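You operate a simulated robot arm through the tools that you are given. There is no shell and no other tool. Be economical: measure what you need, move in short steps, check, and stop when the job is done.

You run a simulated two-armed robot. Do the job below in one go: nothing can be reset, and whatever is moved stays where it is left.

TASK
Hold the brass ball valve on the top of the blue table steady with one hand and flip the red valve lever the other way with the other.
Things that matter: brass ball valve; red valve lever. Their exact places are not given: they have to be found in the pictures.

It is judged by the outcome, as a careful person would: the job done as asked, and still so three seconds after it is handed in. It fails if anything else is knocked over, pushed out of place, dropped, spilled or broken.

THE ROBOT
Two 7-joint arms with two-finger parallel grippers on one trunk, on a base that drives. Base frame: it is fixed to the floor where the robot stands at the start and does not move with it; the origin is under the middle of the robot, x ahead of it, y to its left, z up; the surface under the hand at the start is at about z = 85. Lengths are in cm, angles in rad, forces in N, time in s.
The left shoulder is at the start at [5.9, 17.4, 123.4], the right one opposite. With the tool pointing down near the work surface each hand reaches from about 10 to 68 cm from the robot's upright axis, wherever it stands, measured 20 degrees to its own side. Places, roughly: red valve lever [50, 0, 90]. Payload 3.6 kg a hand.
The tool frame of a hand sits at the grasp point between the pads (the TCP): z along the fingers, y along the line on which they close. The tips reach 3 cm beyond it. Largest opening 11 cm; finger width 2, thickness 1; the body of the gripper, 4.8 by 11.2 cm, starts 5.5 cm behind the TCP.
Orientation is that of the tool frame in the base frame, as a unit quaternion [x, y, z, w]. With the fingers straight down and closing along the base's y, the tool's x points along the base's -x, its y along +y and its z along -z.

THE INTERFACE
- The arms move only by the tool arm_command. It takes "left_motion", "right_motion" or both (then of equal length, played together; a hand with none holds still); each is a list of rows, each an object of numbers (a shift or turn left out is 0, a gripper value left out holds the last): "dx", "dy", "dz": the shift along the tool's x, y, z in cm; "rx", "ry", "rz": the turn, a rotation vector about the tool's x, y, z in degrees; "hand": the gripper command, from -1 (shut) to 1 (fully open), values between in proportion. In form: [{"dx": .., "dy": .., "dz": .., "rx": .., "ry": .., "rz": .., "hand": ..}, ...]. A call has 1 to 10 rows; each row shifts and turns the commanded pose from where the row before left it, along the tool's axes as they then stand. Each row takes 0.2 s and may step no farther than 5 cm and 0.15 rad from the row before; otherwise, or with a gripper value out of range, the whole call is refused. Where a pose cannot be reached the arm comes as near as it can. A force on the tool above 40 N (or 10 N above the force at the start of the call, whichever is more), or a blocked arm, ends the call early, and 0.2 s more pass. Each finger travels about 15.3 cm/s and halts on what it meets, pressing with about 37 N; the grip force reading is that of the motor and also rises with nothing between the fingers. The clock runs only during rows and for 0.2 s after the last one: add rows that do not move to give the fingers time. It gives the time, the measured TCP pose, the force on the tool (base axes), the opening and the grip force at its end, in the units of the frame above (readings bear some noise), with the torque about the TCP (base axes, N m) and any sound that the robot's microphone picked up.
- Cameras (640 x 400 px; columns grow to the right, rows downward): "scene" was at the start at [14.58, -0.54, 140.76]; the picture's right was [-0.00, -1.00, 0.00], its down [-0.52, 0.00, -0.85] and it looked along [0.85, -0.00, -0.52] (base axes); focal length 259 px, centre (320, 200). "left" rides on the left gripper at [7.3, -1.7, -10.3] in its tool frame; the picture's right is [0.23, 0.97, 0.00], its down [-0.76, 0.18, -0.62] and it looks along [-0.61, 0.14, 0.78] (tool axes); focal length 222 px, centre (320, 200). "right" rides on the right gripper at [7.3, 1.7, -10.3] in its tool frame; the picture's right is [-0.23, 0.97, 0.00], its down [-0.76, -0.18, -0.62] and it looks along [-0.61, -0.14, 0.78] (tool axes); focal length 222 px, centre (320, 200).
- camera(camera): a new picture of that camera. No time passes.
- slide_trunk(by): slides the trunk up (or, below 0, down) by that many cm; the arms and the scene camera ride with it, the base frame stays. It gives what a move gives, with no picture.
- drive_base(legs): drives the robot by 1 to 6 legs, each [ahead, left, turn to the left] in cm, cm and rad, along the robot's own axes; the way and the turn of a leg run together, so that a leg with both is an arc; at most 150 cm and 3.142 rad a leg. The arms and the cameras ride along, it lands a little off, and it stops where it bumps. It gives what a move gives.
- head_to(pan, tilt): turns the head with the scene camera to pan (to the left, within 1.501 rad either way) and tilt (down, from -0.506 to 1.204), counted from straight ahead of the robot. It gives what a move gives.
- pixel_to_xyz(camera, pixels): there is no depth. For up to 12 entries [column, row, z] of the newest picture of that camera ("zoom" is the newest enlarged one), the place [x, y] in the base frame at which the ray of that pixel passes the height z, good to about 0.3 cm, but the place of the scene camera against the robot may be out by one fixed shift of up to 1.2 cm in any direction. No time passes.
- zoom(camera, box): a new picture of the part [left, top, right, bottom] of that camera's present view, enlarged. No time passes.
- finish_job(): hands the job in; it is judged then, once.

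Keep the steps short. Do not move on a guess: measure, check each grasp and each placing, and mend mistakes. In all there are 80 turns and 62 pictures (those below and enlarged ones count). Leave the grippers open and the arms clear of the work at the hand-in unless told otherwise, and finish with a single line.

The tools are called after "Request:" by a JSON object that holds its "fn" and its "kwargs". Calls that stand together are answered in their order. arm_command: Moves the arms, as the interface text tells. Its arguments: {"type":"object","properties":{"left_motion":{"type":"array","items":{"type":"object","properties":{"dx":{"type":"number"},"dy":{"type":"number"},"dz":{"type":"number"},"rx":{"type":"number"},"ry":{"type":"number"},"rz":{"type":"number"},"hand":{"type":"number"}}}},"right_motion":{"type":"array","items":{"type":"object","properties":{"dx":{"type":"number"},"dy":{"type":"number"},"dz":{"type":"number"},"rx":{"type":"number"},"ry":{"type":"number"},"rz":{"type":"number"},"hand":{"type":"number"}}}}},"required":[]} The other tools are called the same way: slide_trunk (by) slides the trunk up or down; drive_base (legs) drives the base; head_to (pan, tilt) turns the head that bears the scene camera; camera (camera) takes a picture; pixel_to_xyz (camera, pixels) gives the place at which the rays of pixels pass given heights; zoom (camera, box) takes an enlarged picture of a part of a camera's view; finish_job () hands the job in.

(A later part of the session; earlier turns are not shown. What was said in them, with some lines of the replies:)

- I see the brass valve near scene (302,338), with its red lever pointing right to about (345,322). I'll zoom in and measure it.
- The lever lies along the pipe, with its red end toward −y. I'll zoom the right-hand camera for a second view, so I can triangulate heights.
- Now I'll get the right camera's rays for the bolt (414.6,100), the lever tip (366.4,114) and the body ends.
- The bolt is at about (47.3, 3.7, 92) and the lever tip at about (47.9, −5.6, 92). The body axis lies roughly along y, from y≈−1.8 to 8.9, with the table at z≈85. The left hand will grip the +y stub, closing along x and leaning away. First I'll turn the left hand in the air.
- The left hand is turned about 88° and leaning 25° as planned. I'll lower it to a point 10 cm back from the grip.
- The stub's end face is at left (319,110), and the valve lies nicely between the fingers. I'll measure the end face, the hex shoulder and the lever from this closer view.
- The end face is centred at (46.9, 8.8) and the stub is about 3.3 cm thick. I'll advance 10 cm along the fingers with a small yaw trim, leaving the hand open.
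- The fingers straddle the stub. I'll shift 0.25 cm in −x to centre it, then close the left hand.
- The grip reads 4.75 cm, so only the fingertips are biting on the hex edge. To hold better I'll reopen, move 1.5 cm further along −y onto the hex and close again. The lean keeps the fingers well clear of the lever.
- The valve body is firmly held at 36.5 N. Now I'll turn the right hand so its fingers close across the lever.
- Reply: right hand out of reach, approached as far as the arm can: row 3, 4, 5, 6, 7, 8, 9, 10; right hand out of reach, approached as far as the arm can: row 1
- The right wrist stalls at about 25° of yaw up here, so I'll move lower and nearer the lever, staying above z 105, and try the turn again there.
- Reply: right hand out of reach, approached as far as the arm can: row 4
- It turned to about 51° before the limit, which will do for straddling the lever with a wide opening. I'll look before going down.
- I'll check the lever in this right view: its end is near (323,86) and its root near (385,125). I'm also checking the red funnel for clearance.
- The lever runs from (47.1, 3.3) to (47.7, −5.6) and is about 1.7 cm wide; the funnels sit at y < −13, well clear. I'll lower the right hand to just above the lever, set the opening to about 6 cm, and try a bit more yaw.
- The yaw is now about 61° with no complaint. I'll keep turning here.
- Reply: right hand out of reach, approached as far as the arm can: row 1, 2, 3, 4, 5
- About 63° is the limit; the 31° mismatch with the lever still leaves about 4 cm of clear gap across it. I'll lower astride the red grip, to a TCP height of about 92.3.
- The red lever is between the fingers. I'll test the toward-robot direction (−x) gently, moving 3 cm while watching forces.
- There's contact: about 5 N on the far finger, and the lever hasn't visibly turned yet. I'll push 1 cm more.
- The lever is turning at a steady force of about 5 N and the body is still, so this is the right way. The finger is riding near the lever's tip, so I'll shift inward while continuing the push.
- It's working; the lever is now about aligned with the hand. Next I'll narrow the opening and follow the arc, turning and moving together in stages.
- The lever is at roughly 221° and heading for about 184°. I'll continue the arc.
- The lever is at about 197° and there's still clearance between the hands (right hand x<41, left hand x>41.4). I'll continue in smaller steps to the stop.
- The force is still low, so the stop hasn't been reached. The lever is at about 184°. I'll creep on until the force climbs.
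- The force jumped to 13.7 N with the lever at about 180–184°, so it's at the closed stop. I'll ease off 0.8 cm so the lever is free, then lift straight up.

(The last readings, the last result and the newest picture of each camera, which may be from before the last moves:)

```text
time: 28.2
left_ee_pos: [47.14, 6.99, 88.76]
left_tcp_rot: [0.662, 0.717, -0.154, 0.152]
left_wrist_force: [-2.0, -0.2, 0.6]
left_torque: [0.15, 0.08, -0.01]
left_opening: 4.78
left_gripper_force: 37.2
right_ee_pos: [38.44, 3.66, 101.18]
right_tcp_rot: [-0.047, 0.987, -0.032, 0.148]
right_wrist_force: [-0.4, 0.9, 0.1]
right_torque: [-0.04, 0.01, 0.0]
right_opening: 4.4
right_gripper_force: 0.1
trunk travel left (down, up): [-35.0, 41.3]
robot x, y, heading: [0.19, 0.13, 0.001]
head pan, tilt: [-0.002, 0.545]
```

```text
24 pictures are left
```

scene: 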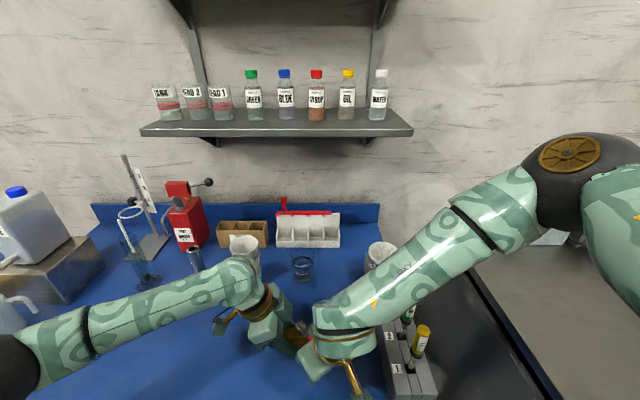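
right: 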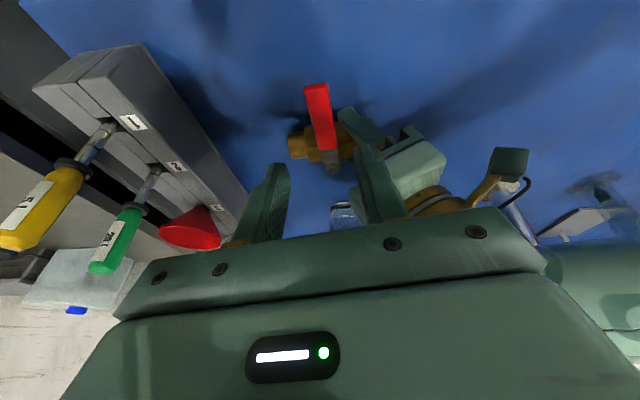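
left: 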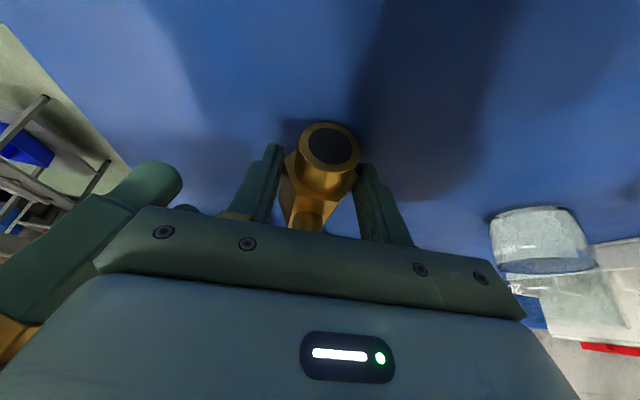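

The lever now stands perpendicular to the body and the hand is free. I'll move the right hand up and away to −y.

Request:
{"fn": "arm_command", "kwargs": {"right_motion": [{"dx": -0.6, "dy": -2, "dz": -2}, {"dx": -0.6, "dy": -3, "dz": -2.5}, {"dx": -0.6, "dy": -3.5, "dz": -2.5}, {"dx": -0.6, "dy": -3.5, "dz": -2.5}, {"dx": -0.6, "dy": -3.5, "dz": -2.5, "hand": 1}, {"hand": 1}]}}

Request:
{"fn": "zoom", "kwargs": {"camera": "scene", "box": [200, 260, 400, 385]}}

```text
time: 29.6
left_ee_pos: [47.04, 6.95, 88.67]
left_tcp_rot: [0.663, 0.716, -0.155, 0.153]
left_wrist_force: [-0.3, -0.1, 0.1]
left_torque: [0.15, 0.04, -0.02]
left_opening: 4.78
left_gripper_force: 36.8
right_ee_pos: [39.24, -10.73, 114.62]
right_tcp_rot: [-0.047, 0.987, -0.031, 0.149]
right_wrist_force: [0.4, -0.5, 0.3]
right_torque: [-0.03, -0.03, -0.05]
right_opening: 10.99
right_gripper_force: 0.0
trunk travel left (down, up): [-35.0, 41.3]
robot x, y, heading: [-0.08, 0.01, 0.0]
head pan, tilt: [-0.002, 0.545]
```

```text
3.20 times, centred on (300, 322) of scene
```

zoom: 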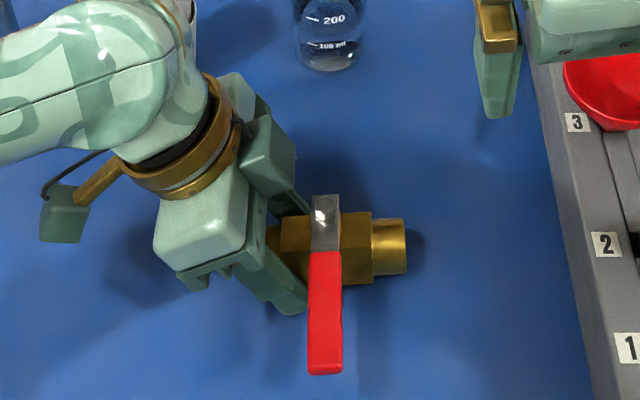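

The lever is square across the pipe and the body hasn't moved. I'll open the left hand moderately and back out along its own axis.

Request:
{"fn": "arm_command", "kwargs": {"left_motion": [{"hand": 0.2}, {"hand": 0.2}, {"hand": 0.2}, {"dz": -1.5}, {"dz": -2.5}, {"dz": -3.5}, {"dz": -4}, {"dz": -4, "hand": 1}, {"hand": 1}]}}

Request:
{"fn": "camera", "kwargs": {"camera": "scene"}}

Request:
{"fn": "zoom", "kwargs": {"camera": "scene", "box": [240, 280, 400, 380]}}

```text
time: 31.6
left_ee_pos: [46.93, 13.47, 102.69]
left_tcp_rot: [0.663, 0.717, -0.154, 0.152]
left_wrist_force: [-1.2, -0.6, -0.5]
left_torque: [0.0, -0.04, 0.02]
left_opening: 10.99
left_gripper_force: 0.0
right_ee_pos: [39.36, -10.83, 114.62]
right_tcp_rot: [-0.046, 0.987, -0.032, 0.147]
right_wrist_force: [-0.4, 0.2, -0.3]
right_torque: [-0.01, 0.01, 0.0]
right_opening: 10.98
right_gripper_force: 0.1
trunk travel left (down, up): [-35.0, 41.3]
robot x, y, heading: [-0.16, 0.12, -0.004]
head pan, tilt: [-0.002, 0.545]
```

```text
22 pictures are left
```

scene: 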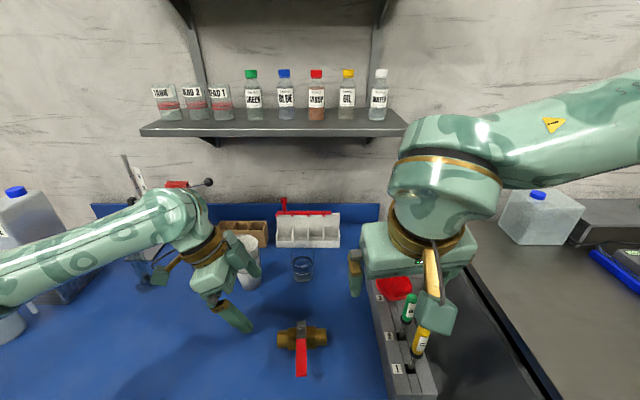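

```text
4.00 times, centred on (320, 330) of scene
```

zoom: 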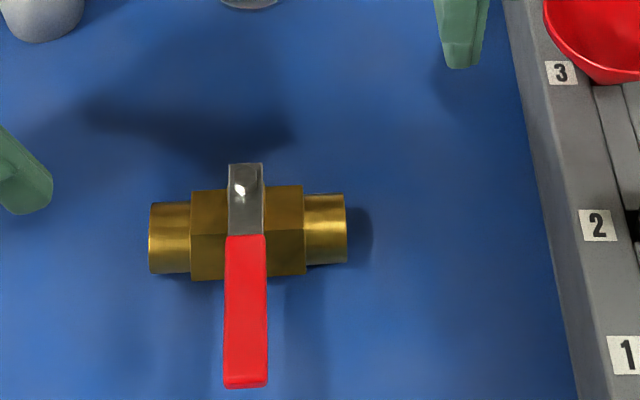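

The valve is upright in its original place with the lever turned a full quarter, and both hands are open and clear. I see nothing else disturbed, so I'm handing in.

Request:
{"fn": "finish_job", "kwargs": {}}

```text
The job is handed in.
```

The left hand held the brass valve steady while the right hand turned the red lever a quarter turn to its stop, and both hands are now open and clear.
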